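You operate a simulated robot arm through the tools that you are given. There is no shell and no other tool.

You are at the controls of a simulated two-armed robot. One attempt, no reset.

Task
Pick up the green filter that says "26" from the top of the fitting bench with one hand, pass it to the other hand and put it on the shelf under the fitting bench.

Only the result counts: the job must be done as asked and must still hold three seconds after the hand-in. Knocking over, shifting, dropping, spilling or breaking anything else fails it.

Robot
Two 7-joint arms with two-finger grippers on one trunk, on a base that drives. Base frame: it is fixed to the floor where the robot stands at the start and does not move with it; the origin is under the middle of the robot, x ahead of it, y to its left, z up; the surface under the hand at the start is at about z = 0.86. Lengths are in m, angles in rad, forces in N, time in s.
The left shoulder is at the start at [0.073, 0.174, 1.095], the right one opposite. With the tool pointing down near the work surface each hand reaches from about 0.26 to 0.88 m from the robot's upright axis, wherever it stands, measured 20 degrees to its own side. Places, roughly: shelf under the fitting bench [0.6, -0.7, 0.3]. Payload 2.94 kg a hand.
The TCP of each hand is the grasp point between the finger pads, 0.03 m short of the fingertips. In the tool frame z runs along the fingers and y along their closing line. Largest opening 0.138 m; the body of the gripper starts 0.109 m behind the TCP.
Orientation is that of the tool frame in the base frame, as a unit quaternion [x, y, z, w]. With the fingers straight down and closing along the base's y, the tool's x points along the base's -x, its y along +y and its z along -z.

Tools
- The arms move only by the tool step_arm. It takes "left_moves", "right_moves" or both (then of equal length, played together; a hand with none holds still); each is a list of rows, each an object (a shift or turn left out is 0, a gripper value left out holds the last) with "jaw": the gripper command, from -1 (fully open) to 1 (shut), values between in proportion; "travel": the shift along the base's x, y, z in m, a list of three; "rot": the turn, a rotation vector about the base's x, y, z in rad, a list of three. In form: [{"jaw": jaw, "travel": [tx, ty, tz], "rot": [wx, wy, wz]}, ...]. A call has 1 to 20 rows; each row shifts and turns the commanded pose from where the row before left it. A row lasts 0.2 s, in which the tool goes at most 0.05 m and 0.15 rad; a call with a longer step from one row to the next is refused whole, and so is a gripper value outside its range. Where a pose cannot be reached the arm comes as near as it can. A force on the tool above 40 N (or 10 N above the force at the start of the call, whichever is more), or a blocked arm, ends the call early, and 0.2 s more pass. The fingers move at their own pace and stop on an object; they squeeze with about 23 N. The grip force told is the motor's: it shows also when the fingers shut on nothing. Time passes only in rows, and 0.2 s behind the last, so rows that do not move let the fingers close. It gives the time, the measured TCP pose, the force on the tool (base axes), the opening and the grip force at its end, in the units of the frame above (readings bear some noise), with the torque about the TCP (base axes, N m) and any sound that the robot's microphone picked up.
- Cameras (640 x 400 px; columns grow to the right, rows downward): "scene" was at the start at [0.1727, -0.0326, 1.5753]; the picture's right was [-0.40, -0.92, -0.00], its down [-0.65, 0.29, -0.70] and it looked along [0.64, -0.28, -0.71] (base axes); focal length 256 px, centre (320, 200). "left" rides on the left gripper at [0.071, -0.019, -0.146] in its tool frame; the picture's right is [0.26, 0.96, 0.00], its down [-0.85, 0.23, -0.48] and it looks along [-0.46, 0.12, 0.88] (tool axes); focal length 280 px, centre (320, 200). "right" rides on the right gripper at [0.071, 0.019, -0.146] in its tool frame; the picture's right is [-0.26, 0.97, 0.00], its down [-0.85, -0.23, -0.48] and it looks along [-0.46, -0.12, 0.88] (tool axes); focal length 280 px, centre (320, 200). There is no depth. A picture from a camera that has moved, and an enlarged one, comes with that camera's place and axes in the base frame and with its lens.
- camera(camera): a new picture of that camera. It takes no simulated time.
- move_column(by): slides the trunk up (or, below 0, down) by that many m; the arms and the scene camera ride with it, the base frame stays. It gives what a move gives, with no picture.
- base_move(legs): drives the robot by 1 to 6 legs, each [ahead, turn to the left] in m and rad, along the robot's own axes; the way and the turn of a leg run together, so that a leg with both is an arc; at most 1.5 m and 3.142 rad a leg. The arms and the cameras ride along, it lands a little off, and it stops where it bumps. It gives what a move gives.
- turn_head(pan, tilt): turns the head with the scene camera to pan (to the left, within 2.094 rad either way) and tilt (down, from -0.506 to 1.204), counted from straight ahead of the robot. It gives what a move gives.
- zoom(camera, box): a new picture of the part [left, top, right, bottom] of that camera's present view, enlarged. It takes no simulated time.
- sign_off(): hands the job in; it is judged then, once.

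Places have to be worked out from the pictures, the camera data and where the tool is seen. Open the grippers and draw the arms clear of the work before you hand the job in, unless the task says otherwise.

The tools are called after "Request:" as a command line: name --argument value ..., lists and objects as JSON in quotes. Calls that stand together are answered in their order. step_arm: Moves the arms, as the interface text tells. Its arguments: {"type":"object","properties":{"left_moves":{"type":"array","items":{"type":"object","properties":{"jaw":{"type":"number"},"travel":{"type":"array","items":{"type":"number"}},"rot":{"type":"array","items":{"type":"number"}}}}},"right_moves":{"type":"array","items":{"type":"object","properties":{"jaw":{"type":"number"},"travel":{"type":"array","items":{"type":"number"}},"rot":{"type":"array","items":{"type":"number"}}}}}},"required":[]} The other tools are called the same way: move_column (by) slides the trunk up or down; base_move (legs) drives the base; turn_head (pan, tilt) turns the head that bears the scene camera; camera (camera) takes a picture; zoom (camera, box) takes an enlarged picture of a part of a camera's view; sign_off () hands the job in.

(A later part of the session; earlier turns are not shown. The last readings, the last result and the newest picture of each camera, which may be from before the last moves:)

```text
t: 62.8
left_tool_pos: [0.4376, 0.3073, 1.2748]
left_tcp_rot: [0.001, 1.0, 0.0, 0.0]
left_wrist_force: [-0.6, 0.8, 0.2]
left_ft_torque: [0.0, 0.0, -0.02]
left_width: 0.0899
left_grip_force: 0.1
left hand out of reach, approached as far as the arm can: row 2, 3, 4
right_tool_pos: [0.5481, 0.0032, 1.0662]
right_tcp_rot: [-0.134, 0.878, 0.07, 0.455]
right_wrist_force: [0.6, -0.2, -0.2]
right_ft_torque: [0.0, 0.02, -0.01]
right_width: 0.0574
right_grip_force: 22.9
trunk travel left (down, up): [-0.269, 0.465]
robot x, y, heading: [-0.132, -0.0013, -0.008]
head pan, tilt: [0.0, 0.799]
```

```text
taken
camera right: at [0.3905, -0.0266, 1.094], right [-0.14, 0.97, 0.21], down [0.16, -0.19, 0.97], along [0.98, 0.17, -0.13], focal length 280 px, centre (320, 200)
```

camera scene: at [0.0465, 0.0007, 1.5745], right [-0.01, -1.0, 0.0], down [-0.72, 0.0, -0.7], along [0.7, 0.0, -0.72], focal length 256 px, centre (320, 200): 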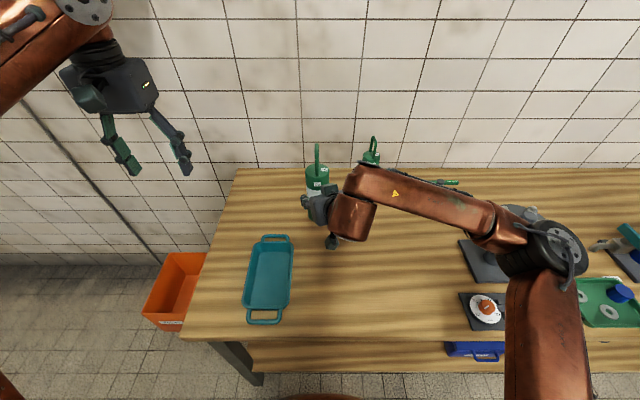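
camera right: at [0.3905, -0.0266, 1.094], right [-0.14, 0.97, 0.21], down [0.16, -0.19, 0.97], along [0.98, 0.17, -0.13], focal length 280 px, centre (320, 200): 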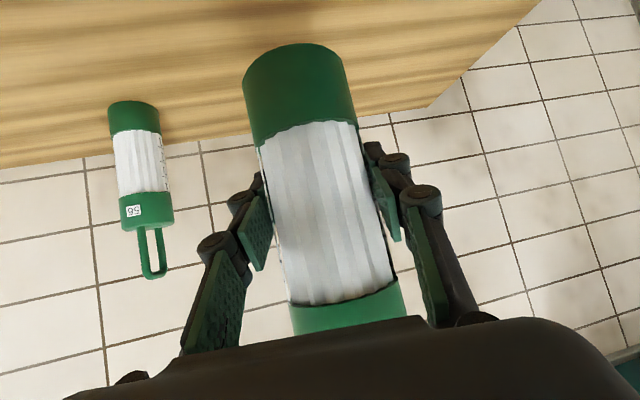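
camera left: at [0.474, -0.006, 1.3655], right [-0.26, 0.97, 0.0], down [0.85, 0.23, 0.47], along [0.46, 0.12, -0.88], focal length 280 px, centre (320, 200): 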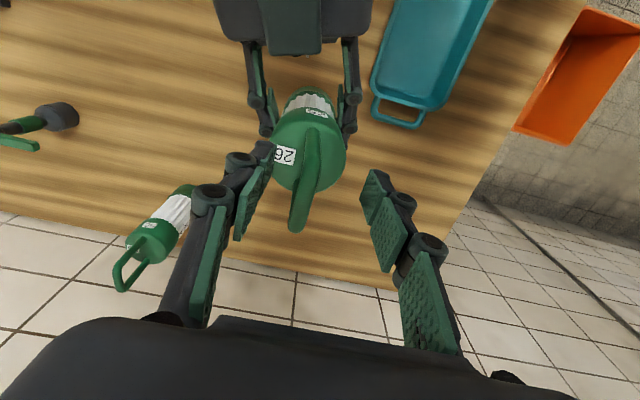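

Handover done: the right hand holds the filter at [0.548, 0.003, 1.066], bottom at about z 1.0, above everything in the way back. I back the base by 0.40 m so the filter comes in front of the bench edge.

Request:
base_move --legs '[[-0.4, 0.0]]'

Request:
turn_head --pan 0.0 --tilt 0.85

Request:
camera --camera "scene"

Request:
camera --camera "right"

```text
t: 64.4
left_tool_pos: [0.2575, 0.3063, 1.2697]
left_tcp_rot: [-0.001, 1.0, 0.002, -0.002]
left_wrist_force: [-1.1, -1.0, -0.3]
left_ft_torque: [0.13, -0.01, -0.02]
left_width: 0.0897
left_grip_force: 0.0
right_tool_pos: [0.3676, -0.0013, 1.0607]
right_tcp_rot: [-0.132, 0.877, 0.069, 0.456]
right_wrist_force: [0.8, -3.1, -0.3]
right_ft_torque: [0.08, 0.09, 0.13]
right_width: 0.0575
right_grip_force: 23.6
trunk travel left (down, up): [-0.269, 0.465]
robot x, y, heading: [-0.3122, -0.0017, -0.003]
head pan, tilt: [0.0, 0.799]
stopped in leg 1: the robot was blocked; the commanded pose is now the measured one
```

```text
t: 65.0
left_tool_pos: [0.2718, 0.3045, 1.2849]
left_tcp_rot: [0.002, 0.999, -0.037, -0.011]
left_wrist_force: [0.7, -0.2, 0.2]
left_ft_torque: [0.03, 0.04, -0.01]
left_width: 0.0902
left_grip_force: 0.1
right_tool_pos: [0.4105, -0.0141, 1.1036]
right_tcp_rot: [-0.095, 0.866, 0.075, 0.485]
right_wrist_force: [0.2, 0.1, 0.0]
right_ft_torque: [0.02, 0.1, 0.03]
right_width: 0.0573
right_grip_force: 22.4
trunk travel left (down, up): [-0.269, 0.465]
robot x, y, heading: [-0.3195, -0.0033, -0.006]
head pan, tilt: [0.0, 0.85]
```

```text
taken
camera scene: at [0.0452, -0.0011, 1.5589], right [0.0, -1.0, 0.0], down [-0.82, 0.0, -0.57], along [0.57, 0.0, -0.82], focal length 256 px, centre (320, 200)
```

scene: 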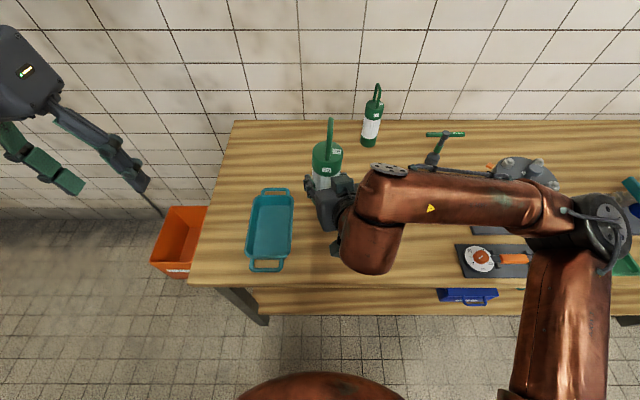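

```text
taken
camera right: at [0.2503, -0.034, 1.1202], right [-0.1, 0.96, 0.26], down [0.09, -0.25, 0.96], along [0.99, 0.12, -0.07], focal length 280 px, centre (320, 200)
```

right: 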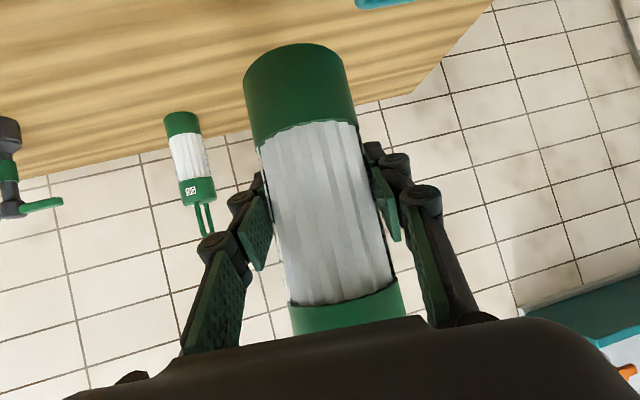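

The base stopped at x -0.32 and the torso leaned forward a bit; the filter is still firmly held at about [0.41, -0.014, 1.10], well above the bench. I let it settle and read again.

Request:
turn_head --pan -0.1 --tilt 0.8

Request:
camera --camera "scene"

```text
t: 65.7
left_tool_pos: [0.1566, 0.3126, 1.3079]
left_tcp_rot: [0.0, 0.999, 0.002, 0.043]
left_wrist_force: [0.5, 2.3, 5.1]
left_ft_torque: [-0.23, 0.13, -0.06]
left_width: 0.0897
left_grip_force: 0.0
right_tool_pos: [0.2831, 0.0036, 1.1075]
right_tcp_rot: [-0.142, 0.857, 0.064, 0.492]
right_wrist_force: [1.6, 2.8, 3.1]
right_ft_torque: [-0.26, 0.48, -0.12]
right_width: 0.0573
right_grip_force: 22.6
trunk travel left (down, up): [-0.269, 0.465]
robot x, y, heading: [-0.3137, 0.0004, -0.004]
head pan, tilt: [-0.099, 0.799]
```

```text
taken
camera scene: at [-0.1697, -0.0056, 1.5806], right [-0.1, -0.99, 0.0], down [-0.7, 0.07, -0.71], along [0.71, -0.07, -0.7], focal length 256 px, centre (320, 200)
```

scene: 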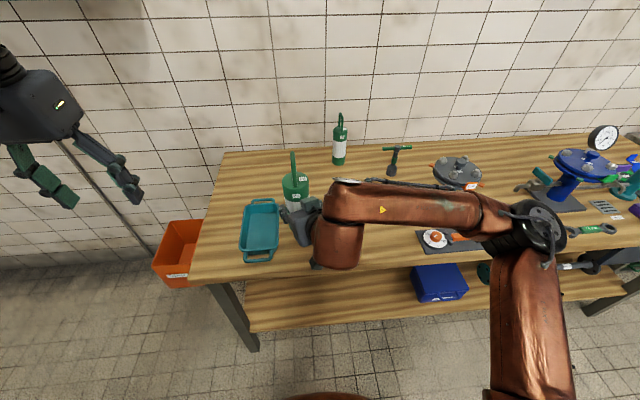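

The torso is swaying after the stop; I wait with small head turns until it has settled.

Request:
turn_head --pan -0.3 --tilt 0.8

Request:
turn_head --pan 0.3 --tilt 0.8

Request:
turn_head --pan -0.1 --tilt 0.8

Request:
camera --camera "scene"

Request:
camera --camera "right"

```text
t: 66.4
left_tool_pos: [0.2608, 0.3169, 1.2891]
left_tcp_rot: [-0.02, 0.999, -0.028, 0.012]
left_wrist_force: [-1.6, -0.3, 2.1]
left_ft_torque: [0.08, -0.17, 0.01]
left_width: 0.0899
left_grip_force: 0.0
right_tool_pos: [0.3908, -0.011, 1.0794]
right_tcp_rot: [-0.1, 0.875, 0.066, 0.468]
right_wrist_force: [0.9, 0.2, 0.1]
right_ft_torque: [-0.05, 0.11, -0.06]
right_width: 0.0576
right_grip_force: 22.9
trunk travel left (down, up): [-0.269, 0.465]
robot x, y, heading: [-0.3141, -0.0019, 0.002]
head pan, tilt: [-0.3, 0.799]
```

```text
t: 67.4
left_tool_pos: [0.1642, 0.311, 1.3051]
left_tcp_rot: [0.0, 0.999, 0.002, 0.041]
left_wrist_force: [-0.7, 1.3, 4.9]
left_ft_torque: [-0.17, -0.05, -0.01]
left_width: 0.0898
left_grip_force: 0.5
right_tool_pos: [0.2892, 0.0029, 1.1047]
right_tcp_rot: [-0.141, 0.858, 0.065, 0.49]
right_wrist_force: [0.0, 1.6, 1.8]
right_ft_torque: [-0.2, 0.37, -0.13]
right_width: 0.0574
right_grip_force: 23.2
trunk travel left (down, up): [-0.269, 0.465]
robot x, y, heading: [-0.315, -0.0014, 0.001]
head pan, tilt: [0.3, 0.799]
```

```text
t: 68.3
left_tool_pos: [0.2231, 0.3207, 1.2928]
left_tcp_rot: [-0.025, 0.999, -0.022, 0.025]
left_wrist_force: [-0.1, 0.0, 0.4]
left_ft_torque: [-0.07, 0.01, 0.0]
left_width: 0.0897
left_grip_force: 0.0
right_tool_pos: [0.3495, -0.008, 1.0849]
right_tcp_rot: [-0.114, 0.87, 0.062, 0.476]
right_wrist_force: [1.3, -1.2, 0.8]
right_ft_torque: [-0.03, 0.08, 0.02]
right_width: 0.0572
right_grip_force: 23.4
trunk travel left (down, up): [-0.269, 0.465]
robot x, y, heading: [-0.3208, -0.001, -0.004]
head pan, tilt: [-0.099, 0.799]
```

```text
taken
camera scene: at [-0.0367, -0.0061, 1.5707], right [-0.1, -0.99, 0.01], down [-0.76, 0.07, -0.65], along [0.65, -0.07, -0.76], focal length 256 px, centre (320, 200)
```

scene: 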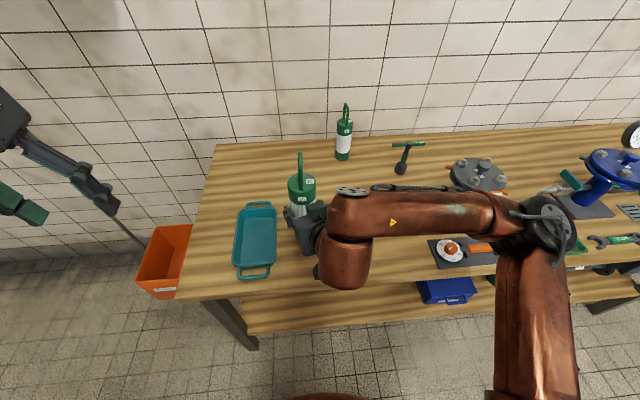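

```text
taken
camera right: at [0.1898, -0.0316, 1.1052], right [-0.11, 0.97, 0.22], down [0.12, -0.21, 0.97], along [0.99, 0.13, -0.09], focal length 280 px, centre (320, 200)
```

right: 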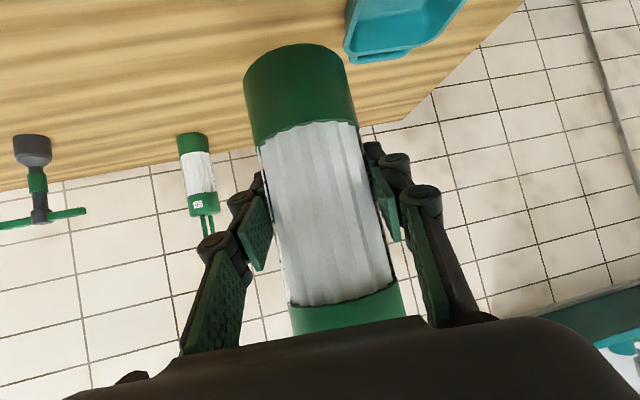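

The sway is decaying. I keep waiting a few more seconds.

Request:
turn_head --pan 0.5 --tilt 0.8

Request:
turn_head --pan -0.5 --tilt 0.8

Request:
turn_head --pan 0.5 --tilt 0.8

Request:
turn_head --pan -0.1 --tilt 0.8

```text
t: 69.3
left_tool_pos: [0.2337, 0.3106, 1.2793]
left_tcp_rot: [-0.002, 1.0, 0.002, 0.009]
left_wrist_force: [-1.2, 0.5, 0.0]
left_ft_torque: [0.0, -0.13, 0.02]
left_width: 0.0897
left_grip_force: 0.0
right_tool_pos: [0.3483, 0.0006, 1.0733]
right_tcp_rot: [-0.135, 0.872, 0.068, 0.465]
right_wrist_force: [-0.6, -0.3, 0.1]
right_ft_torque: [0.07, -0.07, 0.07]
right_width: 0.0575
right_grip_force: 22.8
trunk travel left (down, up): [-0.269, 0.465]
robot x, y, heading: [-0.3132, -0.0002, -0.002]
head pan, tilt: [0.499, 0.799]
```

```text
t: 70.6
left_tool_pos: [0.2124, 0.3107, 1.2874]
left_tcp_rot: [-0.001, 1.0, 0.002, 0.018]
left_wrist_force: [0.9, 0.6, 0.3]
left_ft_torque: [0.03, 0.0, -0.01]
left_width: 0.0896
left_grip_force: 0.1
right_tool_pos: [0.3296, 0.0024, 1.0841]
right_tcp_rot: [-0.137, 0.868, 0.067, 0.473]
right_wrist_force: [0.7, -0.1, 0.3]
right_ft_torque: [0.0, -0.02, 0.0]
right_width: 0.0577
right_grip_force: 23.4
trunk travel left (down, up): [-0.269, 0.465]
robot x, y, heading: [-0.3138, 0.0004, -0.003]
head pan, tilt: [-0.499, 0.799]
```

```text
t: 71.8
left_tool_pos: [0.2169, 0.3089, 1.2821]
left_tcp_rot: [0.0, 1.0, 0.001, 0.014]
left_wrist_force: [1.4, -0.1, -0.5]
left_ft_torque: [0.01, 0.08, 0.01]
left_width: 0.0893
left_grip_force: 0.1
right_tool_pos: [0.3338, 0.0011, 1.078]
right_tcp_rot: [-0.135, 0.87, 0.066, 0.47]
right_wrist_force: [0.4, 0.1, -0.1]
right_ft_torque: [0.04, 0.01, 0.02]
right_width: 0.0572
right_grip_force: 22.9
trunk travel left (down, up): [-0.269, 0.465]
robot x, y, heading: [-0.3143, -0.003, 0.0]
head pan, tilt: [0.499, 0.799]
```

```text
t: 72.8
left_tool_pos: [0.2112, 0.3099, 1.2852]
left_tcp_rot: [-0.001, 1.0, 0.001, 0.017]
left_wrist_force: [0.5, -0.9, -0.8]
left_ft_torque: [-0.01, 0.04, 0.03]
left_width: 0.0897
left_grip_force: 0.1
right_tool_pos: [0.3288, 0.0032, 1.0817]
right_tcp_rot: [-0.137, 0.868, 0.067, 0.472]
right_wrist_force: [0.4, 0.1, -1.4]
right_ft_torque: [0.02, 0.0, -0.02]
right_width: 0.0574
right_grip_force: 22.7
trunk travel left (down, up): [-0.269, 0.465]
robot x, y, heading: [-0.3176, -0.0015, -0.001]
head pan, tilt: [-0.099, 0.799]
```

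It has settled: filter at [0.329, 0.003, 1.08], base at x -0.316. I back up in a short 0.1 m leg to limit the sway.

Request:
base_move --legs '[[-0.1, 0.0]]'

Request:
turn_head --pan 0.2 --tilt 0.8

Request:
turn_head --pan -0.1 --tilt 0.8

```text
t: 74.0
left_tool_pos: [0.1426, 0.3076, 1.2768]
left_tcp_rot: [-0.001, 1.0, 0.001, 0.005]
left_wrist_force: [-0.5, 0.1, -1.2]
left_ft_torque: [0.1, -0.13, 0.0]
left_width: 0.0898
left_grip_force: 0.0
right_tool_pos: [0.2548, -0.0002, 1.0693]
right_tcp_rot: [-0.133, 0.874, 0.069, 0.462]
right_wrist_force: [-1.0, -1.5, -0.7]
right_ft_torque: [0.09, -0.01, 0.09]
right_width: 0.0574
right_grip_force: 22.6
trunk travel left (down, up): [-0.269, 0.465]
robot x, y, heading: [-0.4164, 0.0035, 0.0]
head pan, tilt: [-0.099, 0.799]
```

```text
t: 74.8
left_tool_pos: [0.0726, 0.3105, 1.2945]
left_tcp_rot: [0.0, 0.999, 0.003, 0.034]
left_wrist_force: [2.1, -1.4, -0.2]
left_ft_torque: [0.14, 0.22, -0.02]
left_width: 0.0895
left_grip_force: 0.1
right_tool_pos: [0.1977, -0.0012, 1.097]
right_tcp_rot: [-0.137, 0.859, 0.064, 0.488]
right_wrist_force: [1.5, 2.2, -1.6]
right_ft_torque: [-0.17, 0.09, -0.09]
right_width: 0.0573
right_grip_force: 23.1
trunk travel left (down, up): [-0.269, 0.465]
robot x, y, heading: [-0.4126, 0.0007, -0.005]
head pan, tilt: [0.201, 0.799]
```

```text
t: 75.6
left_tool_pos: [0.1147, 0.3114, 1.2844]
left_tcp_rot: [-0.001, 1.0, 0.002, 0.016]
left_wrist_force: [-1.1, 0.4, -0.1]
left_ft_torque: [0.05, -0.09, -0.01]
left_width: 0.0898
left_grip_force: 0.1
right_tool_pos: [0.2322, -0.0012, 1.0818]
right_tcp_rot: [-0.134, 0.869, 0.065, 0.473]
right_wrist_force: [0.2, -0.5, -1.3]
right_ft_torque: [0.03, -0.06, 0.07]
right_width: 0.0574
right_grip_force: 23.1
trunk travel left (down, up): [-0.269, 0.465]
robot x, y, heading: [-0.416, -0.0014, -0.002]
head pan, tilt: [-0.099, 0.799]
```

The short leg went fine. One more of 0.1 m, then I wait again.

Request:
base_move --legs '[[-0.1, 0.0]]'

Request:
turn_head --pan 0.5 --tilt 0.8

Request:
turn_head --pan -0.5 --tilt 0.8

Request:
turn_head --pan 0.5 --tilt 0.8

Request:
turn_head --pan -0.1 --tilt 0.85

Request:
camera --camera "scene"

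```text
t: 76.5
left_tool_pos: [0.0057, 0.3108, 1.2996]
left_tcp_rot: [-0.001, 0.999, 0.004, 0.043]
left_wrist_force: [3.2, 0.2, -2.9]
left_ft_torque: [0.02, 0.32, -0.02]
left_width: 0.0897
left_grip_force: 0.1
right_tool_pos: [0.1339, -0.0022, 1.1055]
right_tcp_rot: [-0.136, 0.854, 0.063, 0.498]
right_wrist_force: [0.7, -1.3, -3.0]
right_ft_torque: [0.07, -0.08, 0.09]
right_width: 0.0574
right_grip_force: 23.1
trunk travel left (down, up): [-0.269, 0.465]
robot x, y, heading: [-0.4583, 0.0038, 0.0]
head pan, tilt: [-0.099, 0.799]
stopped in leg 1: the robot was blocked; the commanded pose is now the measured one
```

```text
t: 77.5
left_tool_pos: [0.0044, 0.311, 1.3]
left_tcp_rot: [-0.002, 0.999, 0.003, 0.044]
left_wrist_force: [0.7, -0.7, -1.2]
left_ft_torque: [-0.02, 0.17, 0.03]
left_width: 0.0897
left_grip_force: 0.1
right_tool_pos: [0.1327, -0.0013, 1.1064]
right_tcp_rot: [-0.136, 0.854, 0.063, 0.499]
right_wrist_force: [0.5, -0.7, -2.7]
right_ft_torque: [0.05, 0.01, 0.04]
right_width: 0.0573
right_grip_force: 23.3
trunk travel left (down, up): [-0.269, 0.465]
robot x, y, heading: [-0.4613, 0.0024, -0.001]
head pan, tilt: [0.499, 0.799]
```

```text
t: 78.8
left_tool_pos: [-0.0067, 0.3123, 1.3034]
left_tcp_rot: [-0.001, 0.999, 0.003, 0.049]
left_wrist_force: [0.6, -0.3, 0.1]
left_ft_torque: [0.02, 0.12, 0.04]
left_width: 0.0895
left_grip_force: 0.1
right_tool_pos: [0.1236, -0.0002, 1.1109]
right_tcp_rot: [-0.137, 0.851, 0.062, 0.503]
right_wrist_force: [0.8, -0.6, -2.2]
right_ft_torque: [0.02, -0.01, 0.02]
right_width: 0.0573
right_grip_force: 23.0
trunk travel left (down, up): [-0.269, 0.465]
robot x, y, heading: [-0.4568, -0.0008, 0.0]
head pan, tilt: [-0.499, 0.799]
```

```text
t: 80.1
left_tool_pos: [-0.0083, 0.3115, 1.3052]
left_tcp_rot: [-0.001, 0.999, 0.003, 0.05]
left_wrist_force: [0.0, 0.2, -0.1]
left_ft_torque: [0.01, 0.02, -0.01]
left_width: 0.0899
left_grip_force: 0.2
right_tool_pos: [0.122, 0.0011, 1.1125]
right_tcp_rot: [-0.138, 0.85, 0.063, 0.504]
right_wrist_force: [-0.6, -0.2, -1.0]
right_ft_torque: [0.06, 0.01, -0.02]
right_width: 0.0571
right_grip_force: 22.8
trunk travel left (down, up): [-0.269, 0.465]
robot x, y, heading: [-0.454, 0.0024, 0.005]
head pan, tilt: [0.499, 0.799]
```

```text
t: 81.1
left_tool_pos: [-0.0098, 0.311, 1.305]
left_tcp_rot: [-0.001, 0.999, 0.003, 0.051]
left_wrist_force: [-0.6, -0.8, 0.4]
left_ft_torque: [0.03, -0.01, -0.02]
left_width: 0.0899
left_grip_force: 0.0
right_tool_pos: [0.1215, 0.0003, 1.1136]
right_tcp_rot: [-0.137, 0.851, 0.062, 0.503]
right_wrist_force: [0.8, -0.1, -0.6]
right_ft_torque: [-0.02, -0.02, 0.0]
right_width: 0.0574
right_grip_force: 23.3
trunk travel left (down, up): [-0.269, 0.465]
robot x, y, heading: [-0.4549, -0.0036, -0.0]
head pan, tilt: [-0.099, 0.85]
```

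```text
taken
camera scene: at [-0.2811, -0.006, 1.5705], right [-0.1, -1.0, 0.0], down [-0.75, 0.07, -0.66], along [0.66, -0.07, -0.75], focal length 256 px, centre (320, 200)
```

scene: 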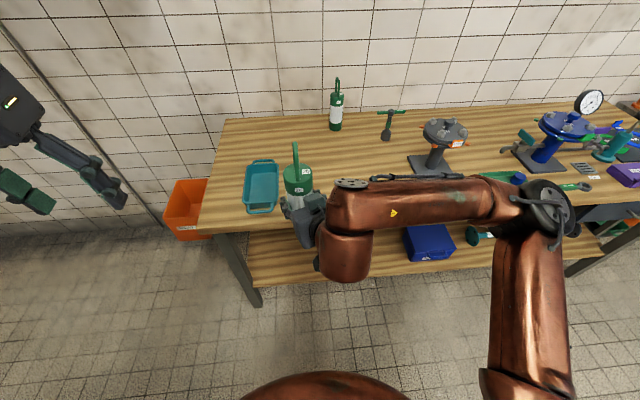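

All is settled: filter at [0.12, 0.0, 1.11] in front of the bench edge (x 0.25). I now lower the right hand in front of the bench while correcting its pitch, and bring the left hand to a freer place in front-left.

Request:
step_arm --left_moves '[{"travel": [0.01, 0.004, -0.015]}, {"travel": [0.013, 0.004, -0.02]}, {"travel": [0.013, 0.004, -0.02]}, {"travel": [0.013, 0.004, -0.02]}, {"travel": [0.013, 0.004, -0.02]}, {"travel": [0.013, 0.004, -0.02]}, {"travel": [0.013, 0.004, -0.02]}, {"travel": [0.01, 0.004, -0.02]}, {"travel": [0.01, 0.004, -0.02]}, {"travel": [0.01, 0.004, -0.015]}]' --right_moves '[{"travel": [0.002, -0.005, -0.02], "rot": [-0.006, 0.02, 0]}, {"travel": [0.002, -0.008, -0.025], "rot": [-0.006, 0.02, 0]}, {"travel": [0.002, -0.008, -0.03], "rot": [-0.006, 0.02, 0]}, {"travel": [0.002, -0.008, -0.03], "rot": [-0.006, 0.02, 0]}, {"travel": [0.002, -0.008, -0.03], "rot": [-0.006, 0.02, 0]}, {"travel": [0.002, -0.008, -0.03]}, {"travel": [0.002, -0.008, -0.03]}, {"travel": [0.002, -0.008, -0.03]}, {"travel": [0.002, -0.008, -0.03]}, {"travel": [0.002, -0.008, -0.025]}]'

Request:
camera --camera "scene"

Request:
camera --camera "right"

```text
t: 83.3
left_tool_pos: [0.1088, 0.3535, 1.1126]
left_tcp_rot: [0.0, 0.999, 0.003, 0.051]
left_wrist_force: [-0.3, 0.0, -0.4]
left_ft_torque: [-0.01, 0.01, 0.02]
left_width: 0.0895
left_grip_force: 0.2
right_tool_pos: [0.141, -0.0754, 0.8319]
right_tcp_rot: [-0.141, 0.876, 0.057, 0.458]
right_wrist_force: [-1.2, 0.0, -1.4]
right_ft_torque: [-0.01, 0.04, -0.04]
right_width: 0.0572
right_grip_force: 23.2
trunk travel left (down, up): [-0.269, 0.465]
robot x, y, heading: [-0.4576, -0.0042, 0.003]
head pan, tilt: [-0.099, 0.85]
```

```text
taken
camera scene: at [-0.2804, -0.0062, 1.5703], right [-0.1, -0.99, 0.0], down [-0.75, 0.08, -0.66], along [0.66, -0.07, -0.75], focal length 256 px, centre (320, 200)
```

scene: 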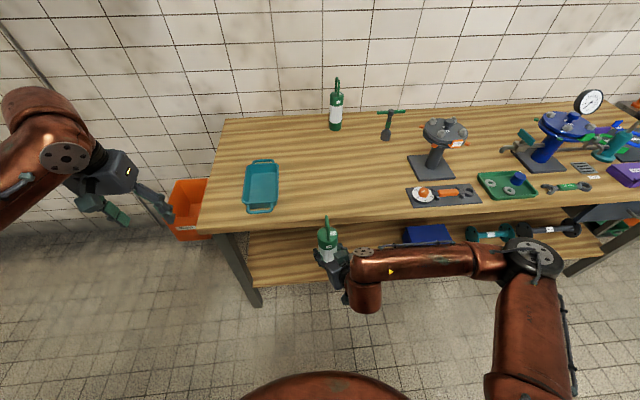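

```text
taken
camera right: at [-0.0172, -0.1044, 0.8575], right [-0.15, 0.97, 0.19], down [0.15, -0.16, 0.97], along [0.98, 0.17, -0.13], focal length 280 px, centre (320, 200)
```

right: 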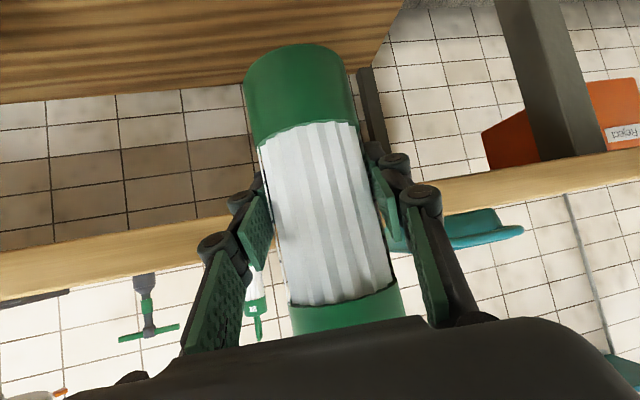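

The lowering went smoothly with no reach trouble. I continue lowering the right hand in front of the bench to z about 0.46 (filter bottom about 0.39, above the shelf level 0.30).

Request:
step_arm --right_moves '[{"travel": [0.001, -0.003, -0.025], "rot": [0.014, 0.0036, -0.0025]}, {"travel": [0.001, -0.003, -0.03], "rot": [0.014, 0.0036, -0.0025]}, {"travel": [0.001, -0.003, -0.03]}, {"travel": [0.001, -0.003, -0.03]}, {"travel": [0.001, -0.003, -0.03]}, {"travel": [0.001, -0.003, -0.03]}, {"travel": [0.001, -0.003, -0.03]}, {"travel": [0.001, -0.003, -0.03]}]'

Request:
camera --camera "scene"

Request:
camera --camera "right"

```text
t: 85.1
left_tool_pos: [0.1083, 0.3529, 1.1138]
left_tcp_rot: [-0.002, 0.999, 0.003, 0.051]
left_wrist_force: [0.2, -0.4, -0.9]
left_ft_torque: [-0.04, 0.02, -0.05]
left_width: 0.0896
left_grip_force: 0.0
right_tool_pos: [0.1411, -0.108, 0.6594]
right_tcp_rot: [-0.138, 0.873, 0.092, 0.459]
right_wrist_force: [-1.2, -0.5, -1.1]
right_ft_torque: [0.0, -0.01, 0.0]
right_width: 0.0575
right_grip_force: 22.9
right hand out of reach, approached as far as the arm can: row 3, 4, 5, 6
trunk travel left (down, up): [-0.269, 0.465]
robot x, y, heading: [-0.4559, 0.0032, 0.0]
head pan, tilt: [-0.099, 0.85]
```

```text
taken
camera scene: at [-0.2813, -0.006, 1.5705], right [-0.1, -0.99, 0.0], down [-0.75, 0.08, -0.66], along [0.66, -0.07, -0.75], focal length 256 px, centre (320, 200)
```

scene: 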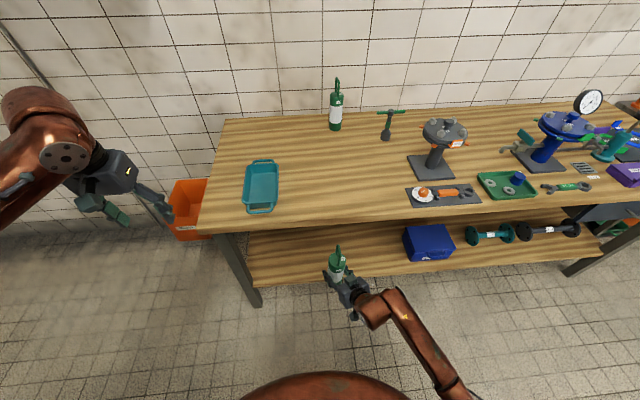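

```text
taken
camera right: at [-0.0138, -0.1435, 0.6846], right [-0.17, 0.95, 0.25], down [0.16, -0.22, 0.96], along [0.97, 0.21, -0.12], focal length 280 px, centre (320, 200)
```

right: 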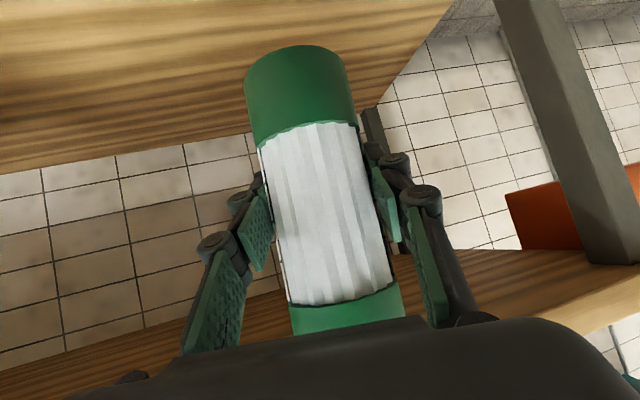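

The arm has swung its elbow back and low, which suits reaching under the bench. I lower on to about z 0.47.

Request:
step_arm --right_moves '[{"travel": [0.003, -0.002, -0.02]}, {"travel": [0.004, -0.002, -0.03]}, {"travel": [0.004, -0.002, -0.03]}, {"travel": [0.004, -0.002, -0.03]}, {"travel": [0.004, -0.002, -0.03]}, {"travel": [0.004, -0.002, -0.03]}, {"travel": [0.003, -0.002, -0.02]}, {}]'

Request:
camera --camera "scene"

Request:
camera --camera "right"

```text
t: 86.9
left_tool_pos: [0.1094, 0.3528, 1.1146]
left_tcp_rot: [0.0, 0.999, 0.003, 0.051]
left_wrist_force: [0.4, 0.7, 0.7]
left_ft_torque: [0.01, 0.0, 0.03]
left_width: 0.0898
left_grip_force: 0.1
right_tool_pos: [0.1695, -0.1204, 0.4665]
right_tcp_rot: [-0.139, 0.873, 0.094, 0.459]
right_wrist_force: [0.1, 1.2, -1.7]
right_ft_torque: [0.01, 0.0, 0.01]
right_width: 0.0573
right_grip_force: 23.4
trunk travel left (down, up): [-0.269, 0.465]
robot x, y, heading: [-0.4571, 0.0014, 0.003]
head pan, tilt: [-0.099, 0.85]
```

```text
taken
camera scene: at [-0.2812, -0.0061, 1.5705], right [-0.1, -0.99, 0.0], down [-0.75, 0.08, -0.66], along [0.66, -0.07, -0.75], focal length 256 px, centre (320, 200)
```

scene: 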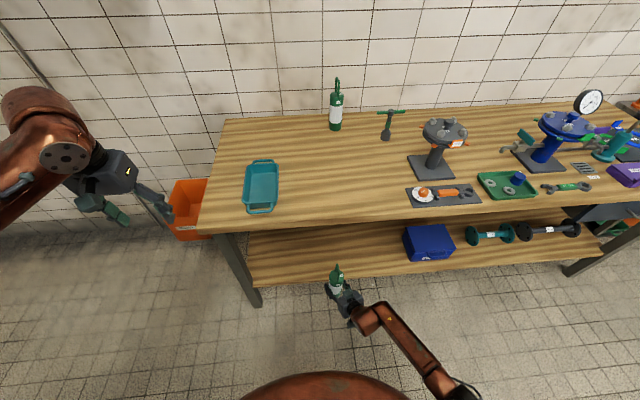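

```text
taken
camera right: at [0.0134, -0.155, 0.4927], right [-0.17, 0.95, 0.25], down [0.16, -0.22, 0.96], along [0.97, 0.21, -0.12], focal length 280 px, centre (320, 200)
```

right: 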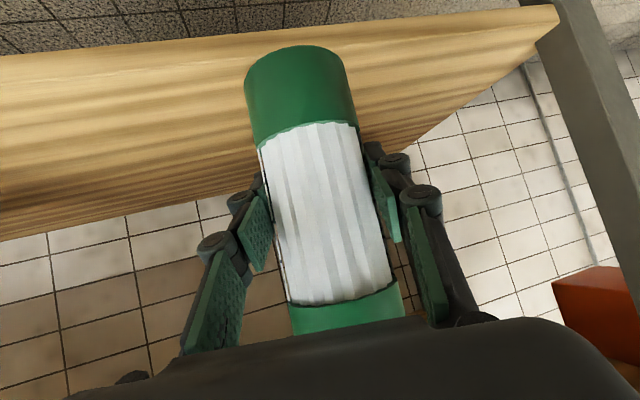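

The filter is now in front of the shelf at [0.17, -0.12, 0.467]. I zoom the right camera on the shelf's front edge to find the shelf height and edge.

Request:
zoom --camera "right" --box '[0, 0, 320, 200]'

Request:
zoom --camera "scene" --box '[230, 200, 470, 350]'

```text
2.00 times, centred on (160, 100) of right
camera zoom: at [0.0134, -0.155, 0.4927], right [-0.17, 0.95, 0.25], down [0.16, -0.22, 0.96], along [0.97, 0.21, -0.12], focal length 561 px, centre (640, 400)
```

zoom: 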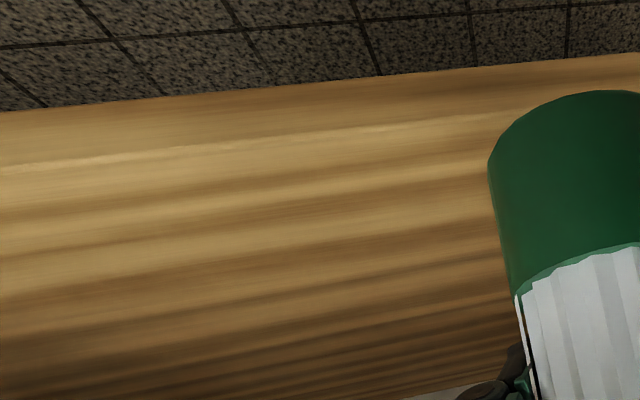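

```text
2.67 times, centred on (350, 275) of scene
camera zoom: at [-0.2812, -0.0061, 1.5705], right [-0.1, -0.99, 0.0], down [-0.75, 0.08, -0.66], along [0.66, -0.07, -0.75], focal length 682 px, centre (240, 0)
```

zoom: 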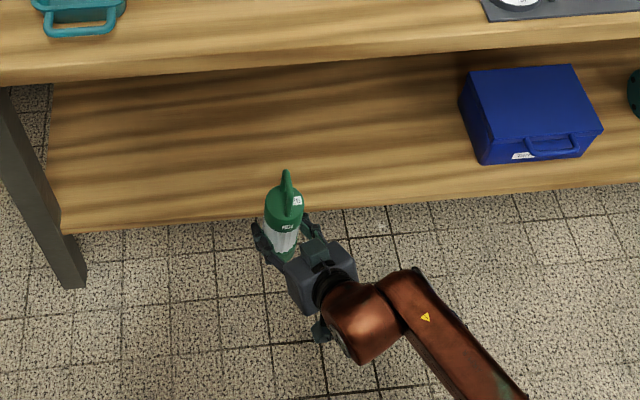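

The shelf surface works out at z about 0.285–0.30 with its front edge at x about 0.30; the filter's bottom is about 0.068 below the TCP, so it has about 10 cm clearance. The elbow is well back, so I drive forward in short legs, letting the sway die out between them.

Request:
base_move --legs '[[0.08, 0.0]]'

Request:
turn_head --pan 0.5 --tilt 0.85

Request:
turn_head --pan -0.5 --tilt 0.85

Request:
turn_head --pan 0.5 --tilt 0.85

Request:
turn_head --pan -0.2 --tilt 0.9

Request:
camera --camera "scene"

```text
t: 87.9
left_tool_pos: [0.1882, 0.3516, 1.1135]
left_tcp_rot: [-0.002, 0.999, 0.003, 0.05]
left_wrist_force: [-0.2, 0.4, -0.3]
left_ft_torque: [0.02, 0.06, -0.03]
left_width: 0.0897
left_grip_force: 0.0
right_tool_pos: [0.2509, -0.1199, 0.4684]
right_tcp_rot: [-0.138, 0.873, 0.092, 0.459]
right_wrist_force: [0.1, 0.2, -2.0]
right_ft_torque: [0.02, 0.0, -0.01]
right_width: 0.0576
right_grip_force: 23.0
trunk travel left (down, up): [-0.269, 0.465]
robot x, y, heading: [-0.3717, 0.0001, -0.001]
head pan, tilt: [-0.099, 0.85]
```

```text
t: 88.9
left_tool_pos: [0.188, 0.3525, 1.1137]
left_tcp_rot: [-0.001, 0.999, 0.003, 0.051]
left_wrist_force: [0.2, 0.4, -0.2]
left_ft_torque: [0.03, -0.02, -0.01]
left_width: 0.0896
left_grip_force: 0.0
right_tool_pos: [0.2499, -0.12, 0.4694]
right_tcp_rot: [-0.138, 0.873, 0.093, 0.459]
right_wrist_force: [-1.0, -0.3, -2.0]
right_ft_torque: [0.03, -0.02, 0.0]
right_width: 0.0573
right_grip_force: 23.5
trunk travel left (down, up): [-0.269, 0.465]
robot x, y, heading: [-0.3774, 0.0027, -0.002]
head pan, tilt: [0.499, 0.85]
```

```text
t: 90.2
left_tool_pos: [0.1889, 0.3528, 1.1139]
left_tcp_rot: [-0.001, 0.999, 0.003, 0.051]
left_wrist_force: [0.3, 0.0, 0.2]
left_ft_torque: [0.01, 0.05, 0.0]
left_width: 0.0899
left_grip_force: 0.1
right_tool_pos: [0.2507, -0.1197, 0.4677]
right_tcp_rot: [-0.138, 0.873, 0.093, 0.459]
right_wrist_force: [0.6, -0.4, -1.8]
right_ft_torque: [0.0, 0.03, 0.01]
right_width: 0.0573
right_grip_force: 22.6
trunk travel left (down, up): [-0.269, 0.465]
robot x, y, heading: [-0.3814, -0.0006, -0.001]
head pan, tilt: [-0.499, 0.85]
```

```text
t: 91.5
left_tool_pos: [0.1896, 0.3525, 1.1149]
left_tcp_rot: [-0.001, 0.999, 0.002, 0.051]
left_wrist_force: [-0.4, -0.3, 0.1]
left_ft_torque: [-0.04, 0.01, -0.02]
left_width: 0.0898
left_grip_force: 0.1
right_tool_pos: [0.251, -0.1204, 0.4668]
right_tcp_rot: [-0.138, 0.873, 0.093, 0.459]
right_wrist_force: [0.5, 0.0, -1.1]
right_ft_torque: [-0.01, -0.01, -0.01]
right_width: 0.0573
right_grip_force: 22.9
trunk travel left (down, up): [-0.269, 0.465]
robot x, y, heading: [-0.3786, 0.0061, -0.005]
head pan, tilt: [0.499, 0.85]
```

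```text
t: 92.5
left_tool_pos: [0.1883, 0.3533, 1.1143]
left_tcp_rot: [-0.001, 0.999, 0.003, 0.051]
left_wrist_force: [-0.3, 0.3, -0.4]
left_ft_torque: [0.02, -0.02, 0.03]
left_width: 0.0896
left_grip_force: 0.1
right_tool_pos: [0.2513, -0.1193, 0.4679]
right_tcp_rot: [-0.139, 0.873, 0.093, 0.459]
right_wrist_force: [-0.6, -0.8, -1.6]
right_ft_torque: [-0.01, 0.0, 0.01]
right_width: 0.0572
right_grip_force: 23.0
trunk travel left (down, up): [-0.269, 0.465]
robot x, y, heading: [-0.3756, -0.0019, -0.006]
head pan, tilt: [-0.201, 0.901]
```

```text
taken
camera scene: at [-0.2044, -0.0133, 1.5666], right [-0.2, -0.98, 0.0], down [-0.77, 0.16, -0.62], along [0.61, -0.12, -0.78], focal length 256 px, centre (320, 200)
```

scene: 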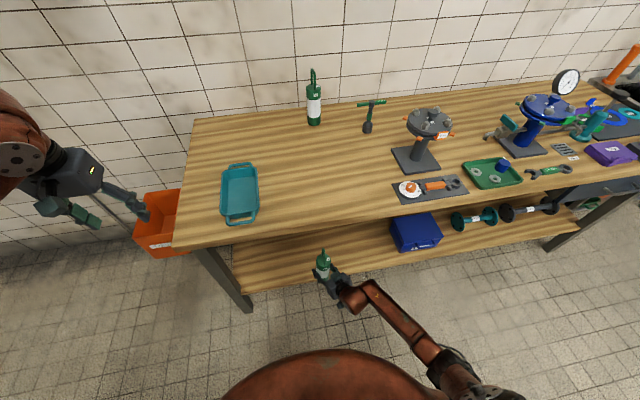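

No sway this time; the filter is at [0.251, -0.119, 0.468]. I drive another 0.08 m and check.

Request:
base_move --legs '[[0.08, 0.0]]'

Request:
turn_head --pan -0.4 --tilt 0.9

Request:
camera --camera "right"

Request:
camera --camera "scene"

```text
t: 93.6
left_tool_pos: [0.2698, 0.3526, 1.1147]
left_tcp_rot: [-0.001, 0.999, 0.003, 0.051]
left_wrist_force: [1.1, 0.4, 0.0]
left_ft_torque: [0.03, 0.04, -0.04]
left_width: 0.0899
left_grip_force: 0.0
right_tool_pos: [0.332, -0.1215, 0.4689]
right_tcp_rot: [-0.138, 0.873, 0.093, 0.459]
right_wrist_force: [0.3, 0.2, -1.8]
right_ft_torque: [0.03, 0.02, 0.01]
right_width: 0.0573
right_grip_force: 23.4
trunk travel left (down, up): [-0.269, 0.465]
robot x, y, heading: [-0.2937, 0.0015, 0.004]
head pan, tilt: [-0.201, 0.901]
```

```text
t: 94.3
left_tool_pos: [0.2691, 0.3531, 1.1151]
left_tcp_rot: [-0.001, 0.999, 0.002, 0.051]
left_wrist_force: [0.5, 0.9, 0.5]
left_ft_torque: [0.0, -0.03, 0.0]
left_width: 0.09
left_grip_force: 0.0
right_tool_pos: [0.3299, -0.1194, 0.4676]
right_tcp_rot: [-0.138, 0.873, 0.093, 0.459]
right_wrist_force: [0.1, -0.2, -2.0]
right_ft_torque: [-0.03, 0.01, -0.03]
right_width: 0.0575
right_grip_force: 23.0
trunk travel left (down, up): [-0.269, 0.465]
robot x, y, heading: [-0.2932, 0.0029, -0.002]
head pan, tilt: [-0.4, 0.901]
```

```text
taken
camera right: at [0.174, -0.1553, 0.493], right [-0.17, 0.95, 0.25], down [0.16, -0.22, 0.96], along [0.97, 0.21, -0.12], focal length 280 px, centre (320, 200)
```

right: 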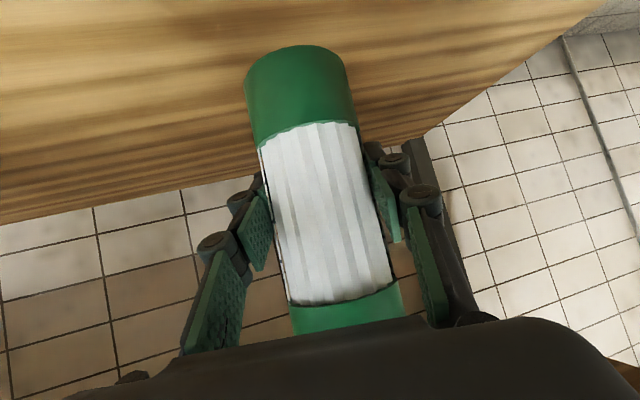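

```text
taken
camera scene: at [-0.1288, -0.0279, 1.5667], right [-0.39, -0.92, 0.0], down [-0.72, 0.3, -0.62], along [0.57, -0.24, -0.78], focal length 256 px, centre (320, 200)
```

scene: 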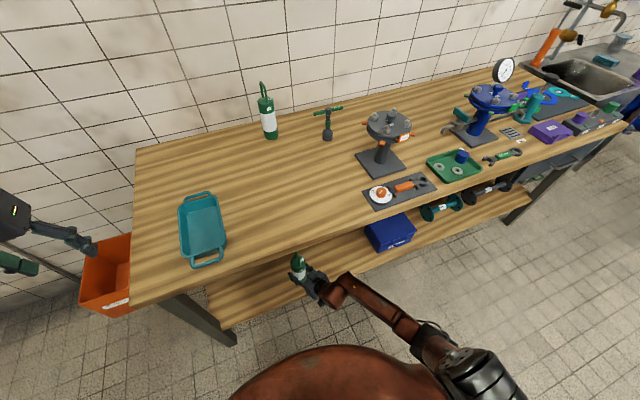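

Going in cleanly under the bench; filter at x 0.33. One more leg of 0.1 m brings it to about x 0.43, well inside the shelf edge.

Request:
base_move --legs '[[0.1, 0.0]]'

Request:
turn_head --pan -0.2 --tilt 1.0

Request:
turn_head --pan -0.5 --tilt 1.0

Request:
camera --camera "right"

Request:
camera --camera "scene"

```text
t: 95.5
left_tool_pos: [0.3702, 0.3521, 1.1147]
left_tcp_rot: [-0.001, 0.999, 0.003, 0.052]
left_wrist_force: [1.2, -0.3, 0.5]
left_ft_torque: [0.02, 0.05, -0.02]
left_width: 0.0897
left_grip_force: 0.2
right_tool_pos: [0.4326, -0.1212, 0.4688]
right_tcp_rot: [-0.138, 0.873, 0.093, 0.459]
right_wrist_force: [0.2, 0.2, -1.1]
right_ft_torque: [-0.01, 0.0, 0.01]
right_width: 0.0573
right_grip_force: 22.8
trunk travel left (down, up): [-0.269, 0.465]
robot x, y, heading: [-0.1947, -0.0006, -0.005]
head pan, tilt: [-0.4, 0.901]
```

```text
t: 96.2
left_tool_pos: [0.3702, 0.3525, 1.1147]
left_tcp_rot: [-0.001, 0.999, 0.002, 0.052]
left_wrist_force: [0.8, -0.1, 0.2]
left_ft_torque: [0.02, -0.01, -0.01]
left_width: 0.0895
left_grip_force: 0.1
right_tool_pos: [0.4329, -0.1211, 0.4686]
right_tcp_rot: [-0.137, 0.873, 0.092, 0.46]
right_wrist_force: [-0.1, 0.2, -2.0]
right_ft_torque: [0.03, -0.01, 0.02]
right_width: 0.0574
right_grip_force: 22.8
trunk travel left (down, up): [-0.269, 0.465]
robot x, y, heading: [-0.1944, 0.0017, 0.0]
head pan, tilt: [-0.201, 1.0]
```

```text
t: 97.0
left_tool_pos: [0.3714, 0.3512, 1.1141]
left_tcp_rot: [-0.001, 0.999, 0.003, 0.052]
left_wrist_force: [-0.4, -0.6, -0.6]
left_ft_torque: [-0.02, 0.02, 0.04]
left_width: 0.0897
left_grip_force: 0.0
right_tool_pos: [0.4322, -0.122, 0.4678]
right_tcp_rot: [-0.138, 0.873, 0.093, 0.459]
right_wrist_force: [0.6, 0.2, -1.3]
right_ft_torque: [0.01, 0.01, 0.02]
right_width: 0.0573
right_grip_force: 22.6
trunk travel left (down, up): [-0.269, 0.465]
robot x, y, heading: [-0.1938, 0.0015, -0.001]
head pan, tilt: [-0.499, 1.0]
```

```text
taken
camera right: at [0.2756, -0.1556, 0.4929], right [-0.17, 0.95, 0.25], down [0.16, -0.22, 0.96], along [0.97, 0.21, -0.12], focal length 280 px, centre (320, 200)
```

right: 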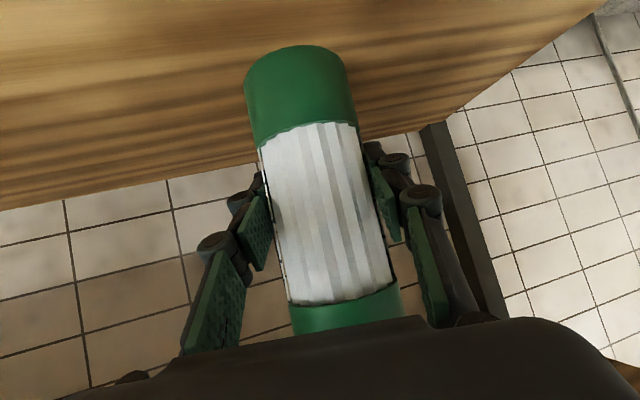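

```text
taken
camera scene: at [-0.0352, -0.032, 1.5594], right [-0.48, -0.88, 0.0], down [-0.74, 0.4, -0.54], along [0.47, -0.26, -0.84], focal length 256 px, centre (320, 200)
```

scene: 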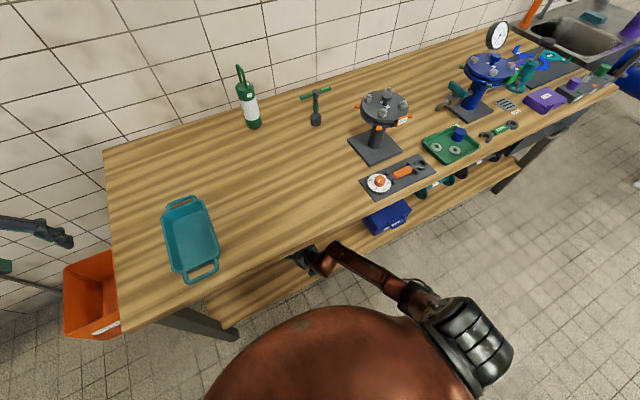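

The filter is inside the shelf at x 0.432, y -0.122, upright. I lower it: first to z about 0.41, then in small steps watching the force.

Request:
step_arm --right_moves '[{"travel": [0, 0, -0.015]}, {"travel": [0, 0, -0.02]}, {"travel": [0, 0, -0.02]}, {}]'

Request:
camera --camera "right"

```text
t: 98.0
left_tool_pos: [0.3711, 0.3518, 1.115]
left_tcp_rot: [-0.001, 0.999, 0.002, 0.052]
left_wrist_force: [-0.2, 0.0, -0.1]
left_ft_torque: [0.03, 0.01, 0.02]
left_width: 0.0899
left_grip_force: 0.0
right_tool_pos: [0.4305, -0.1223, 0.4108]
right_tcp_rot: [-0.138, 0.873, 0.093, 0.459]
right_wrist_force: [0.1, 0.1, -1.7]
right_ft_torque: [-0.02, 0.0, -0.01]
right_width: 0.0576
right_grip_force: 23.2
trunk travel left (down, up): [-0.269, 0.465]
robot x, y, heading: [-0.1945, 0.0021, -0.003]
head pan, tilt: [-0.499, 1.0]
```

```text
taken
camera right: at [0.2746, -0.1569, 0.436], right [-0.17, 0.95, 0.25], down [0.16, -0.22, 0.96], along [0.97, 0.21, -0.12], focal length 280 px, centre (320, 200)
```

right: 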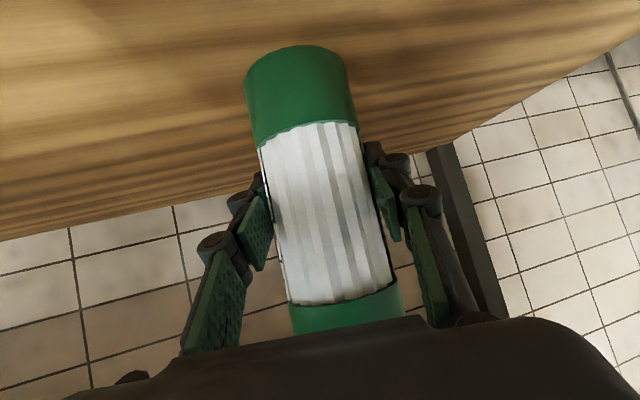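

Still free. I lower on in 8 mm steps, then finer.

Request:
step_arm --right_moves '[{"travel": [0, 0, -0.008]}, {"travel": [0, 0, -0.008]}, {"travel": [0, 0, -0.008]}, {"travel": [0, 0, -0.006]}, {}]'

```text
t: 99.2
left_tool_pos: [0.3712, 0.3513, 1.1153]
left_tcp_rot: [-0.001, 0.999, 0.002, 0.052]
left_wrist_force: [-0.3, -0.6, 0.2]
left_ft_torque: [0.0, -0.01, 0.01]
left_width: 0.0898
left_grip_force: 0.1
right_tool_pos: [0.4326, -0.1211, 0.3832]
right_tcp_rot: [-0.138, 0.873, 0.093, 0.459]
right_wrist_force: [0.3, 0.0, -1.4]
right_ft_torque: [-0.01, 0.04, 0.0]
right_width: 0.0575
right_grip_force: 23.1
trunk travel left (down, up): [-0.269, 0.465]
robot x, y, heading: [-0.1966, 0.0033, -0.004]
head pan, tilt: [-0.499, 1.0]
```

Still free at z 0.383. I go on in 4 mm steps.

Request:
step_arm --right_moves '[{"travel": [0, 0, -0.004]}, {"travel": [0, 0, -0.004]}, {"travel": [0, 0, -0.004]}, {}]'

Request:
camera --camera "right"

```text
t: 100.2
left_tool_pos: [0.3709, 0.352, 1.1157]
left_tcp_rot: [-0.002, 0.999, 0.003, 0.053]
left_wrist_force: [-0.3, 0.3, -0.6]
left_ft_torque: [0.0, 0.0, -0.02]
left_width: 0.0896
left_grip_force: 0.0
right_tool_pos: [0.4332, -0.1183, 0.3719]
right_tcp_rot: [-0.138, 0.871, 0.094, 0.462]
right_wrist_force: [-1.7, 0.1, 14.9]
right_ft_torque: [-0.43, -0.11, -0.05]
right_width: 0.0575
right_grip_force: 23.0
trunk travel left (down, up): [-0.269, 0.465]
robot x, y, heading: [-0.1961, 0.0012, -0.003]
head pan, tilt: [-0.499, 1.0]
```

```text
taken
camera right: at [0.277, -0.154, 0.3966], right [-0.17, 0.95, 0.25], down [0.16, -0.23, 0.96], along [0.97, 0.21, -0.11], focal length 280 px, centre (320, 200)
```

right: 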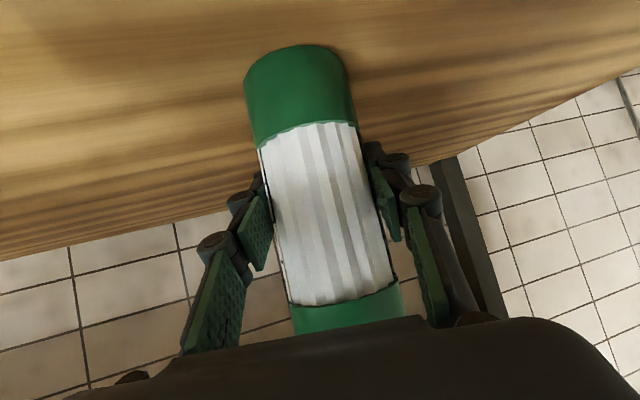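

Contact: +15 N upward with the torque showing the filter's -y bottom edge touching first (about 2° roll). I ease up a little and take out that roll.

Request:
step_arm --right_moves '[{"travel": [0, 0, 0.003], "rot": [-0.015, 0, 0]}, {"travel": [0, 0, 0], "rot": [-0.015, 0, 0]}, {}]'

```text
t: 101.0
left_tool_pos: [0.3713, 0.3526, 1.1142]
left_tcp_rot: [-0.001, 0.999, 0.004, 0.052]
left_wrist_force: [0.4, -0.9, 0.5]
left_ft_torque: [-0.01, 0.03, -0.04]
left_width: 0.0895
left_grip_force: 0.1
right_tool_pos: [0.4311, -0.1206, 0.3725]
right_tcp_rot: [-0.144, 0.875, 0.078, 0.455]
right_wrist_force: [-0.2, 0.8, 0.1]
right_ft_torque: [0.08, 0.0, 0.01]
right_width: 0.0573
right_grip_force: 22.9
trunk travel left (down, up): [-0.269, 0.465]
robot x, y, heading: [-0.1946, 0.0002, -0.001]
head pan, tilt: [-0.499, 1.0]
```

Now it rests lightly. I press down 2 mm to seat it flush and read the contact torque.

Request:
step_arm --right_moves '[{"travel": [0, 0, -0.002]}, {}]'

```text
t: 101.6
left_tool_pos: [0.3696, 0.3524, 1.1152]
left_tcp_rot: [0.0, 0.999, 0.002, 0.051]
left_wrist_force: [0.4, -0.7, -0.1]
left_ft_torque: [-0.04, 0.0, -0.02]
left_width: 0.0897
left_grip_force: 0.1
right_tool_pos: [0.4327, -0.1222, 0.3726]
right_tcp_rot: [-0.145, 0.874, 0.08, 0.457]
right_wrist_force: [-1.9, 0.8, 5.3]
right_ft_torque: [0.12, -0.04, 0.03]
right_width: 0.0573
right_grip_force: 22.7
trunk travel left (down, up): [-0.269, 0.465]
robot x, y, heading: [-0.1956, 0.0008, -0.006]
head pan, tilt: [-0.499, 1.0]
```

It is seated with the contact inside its base. I open the right fingers step by step.

Request:
step_arm --right_moves '[{"jaw": 0.1}, {"jaw": 0.0}, {"jaw": -0.2}, {"jaw": -0.5}, {"jaw": -0.7}, {"jaw": -0.7}, {"jaw": -0.7}]'

Request:
camera --camera "right"

```text
t: 103.2
left_tool_pos: [0.3706, 0.3513, 1.1145]
left_tcp_rot: [-0.001, 0.999, 0.002, 0.051]
left_wrist_force: [0.0, 0.2, -0.2]
left_ft_torque: [-0.02, 0.0, -0.03]
left_width: 0.0898
left_grip_force: 0.0
right_tool_pos: [0.4326, -0.1214, 0.372]
right_tcp_rot: [-0.145, 0.874, 0.079, 0.457]
right_wrist_force: [-0.2, -0.1, 0.2]
right_ft_torque: [0.02, 0.01, -0.02]
right_width: 0.1173
right_grip_force: 0.0
trunk travel left (down, up): [-0.269, 0.465]
robot x, y, heading: [-0.1961, 0.001, -0.007]
head pan, tilt: [-0.499, 1.0]
```

```text
taken
camera right: at [0.2758, -0.1553, 0.3978], right [-0.17, 0.96, 0.22], down [0.16, -0.19, 0.97], along [0.97, 0.2, -0.12], focal length 280 px, centre (320, 200)
```

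right: 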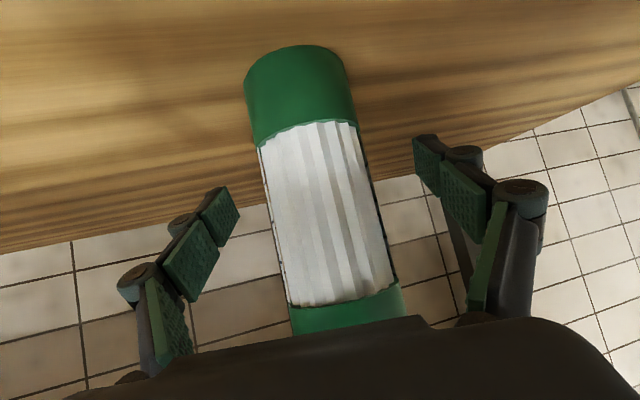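

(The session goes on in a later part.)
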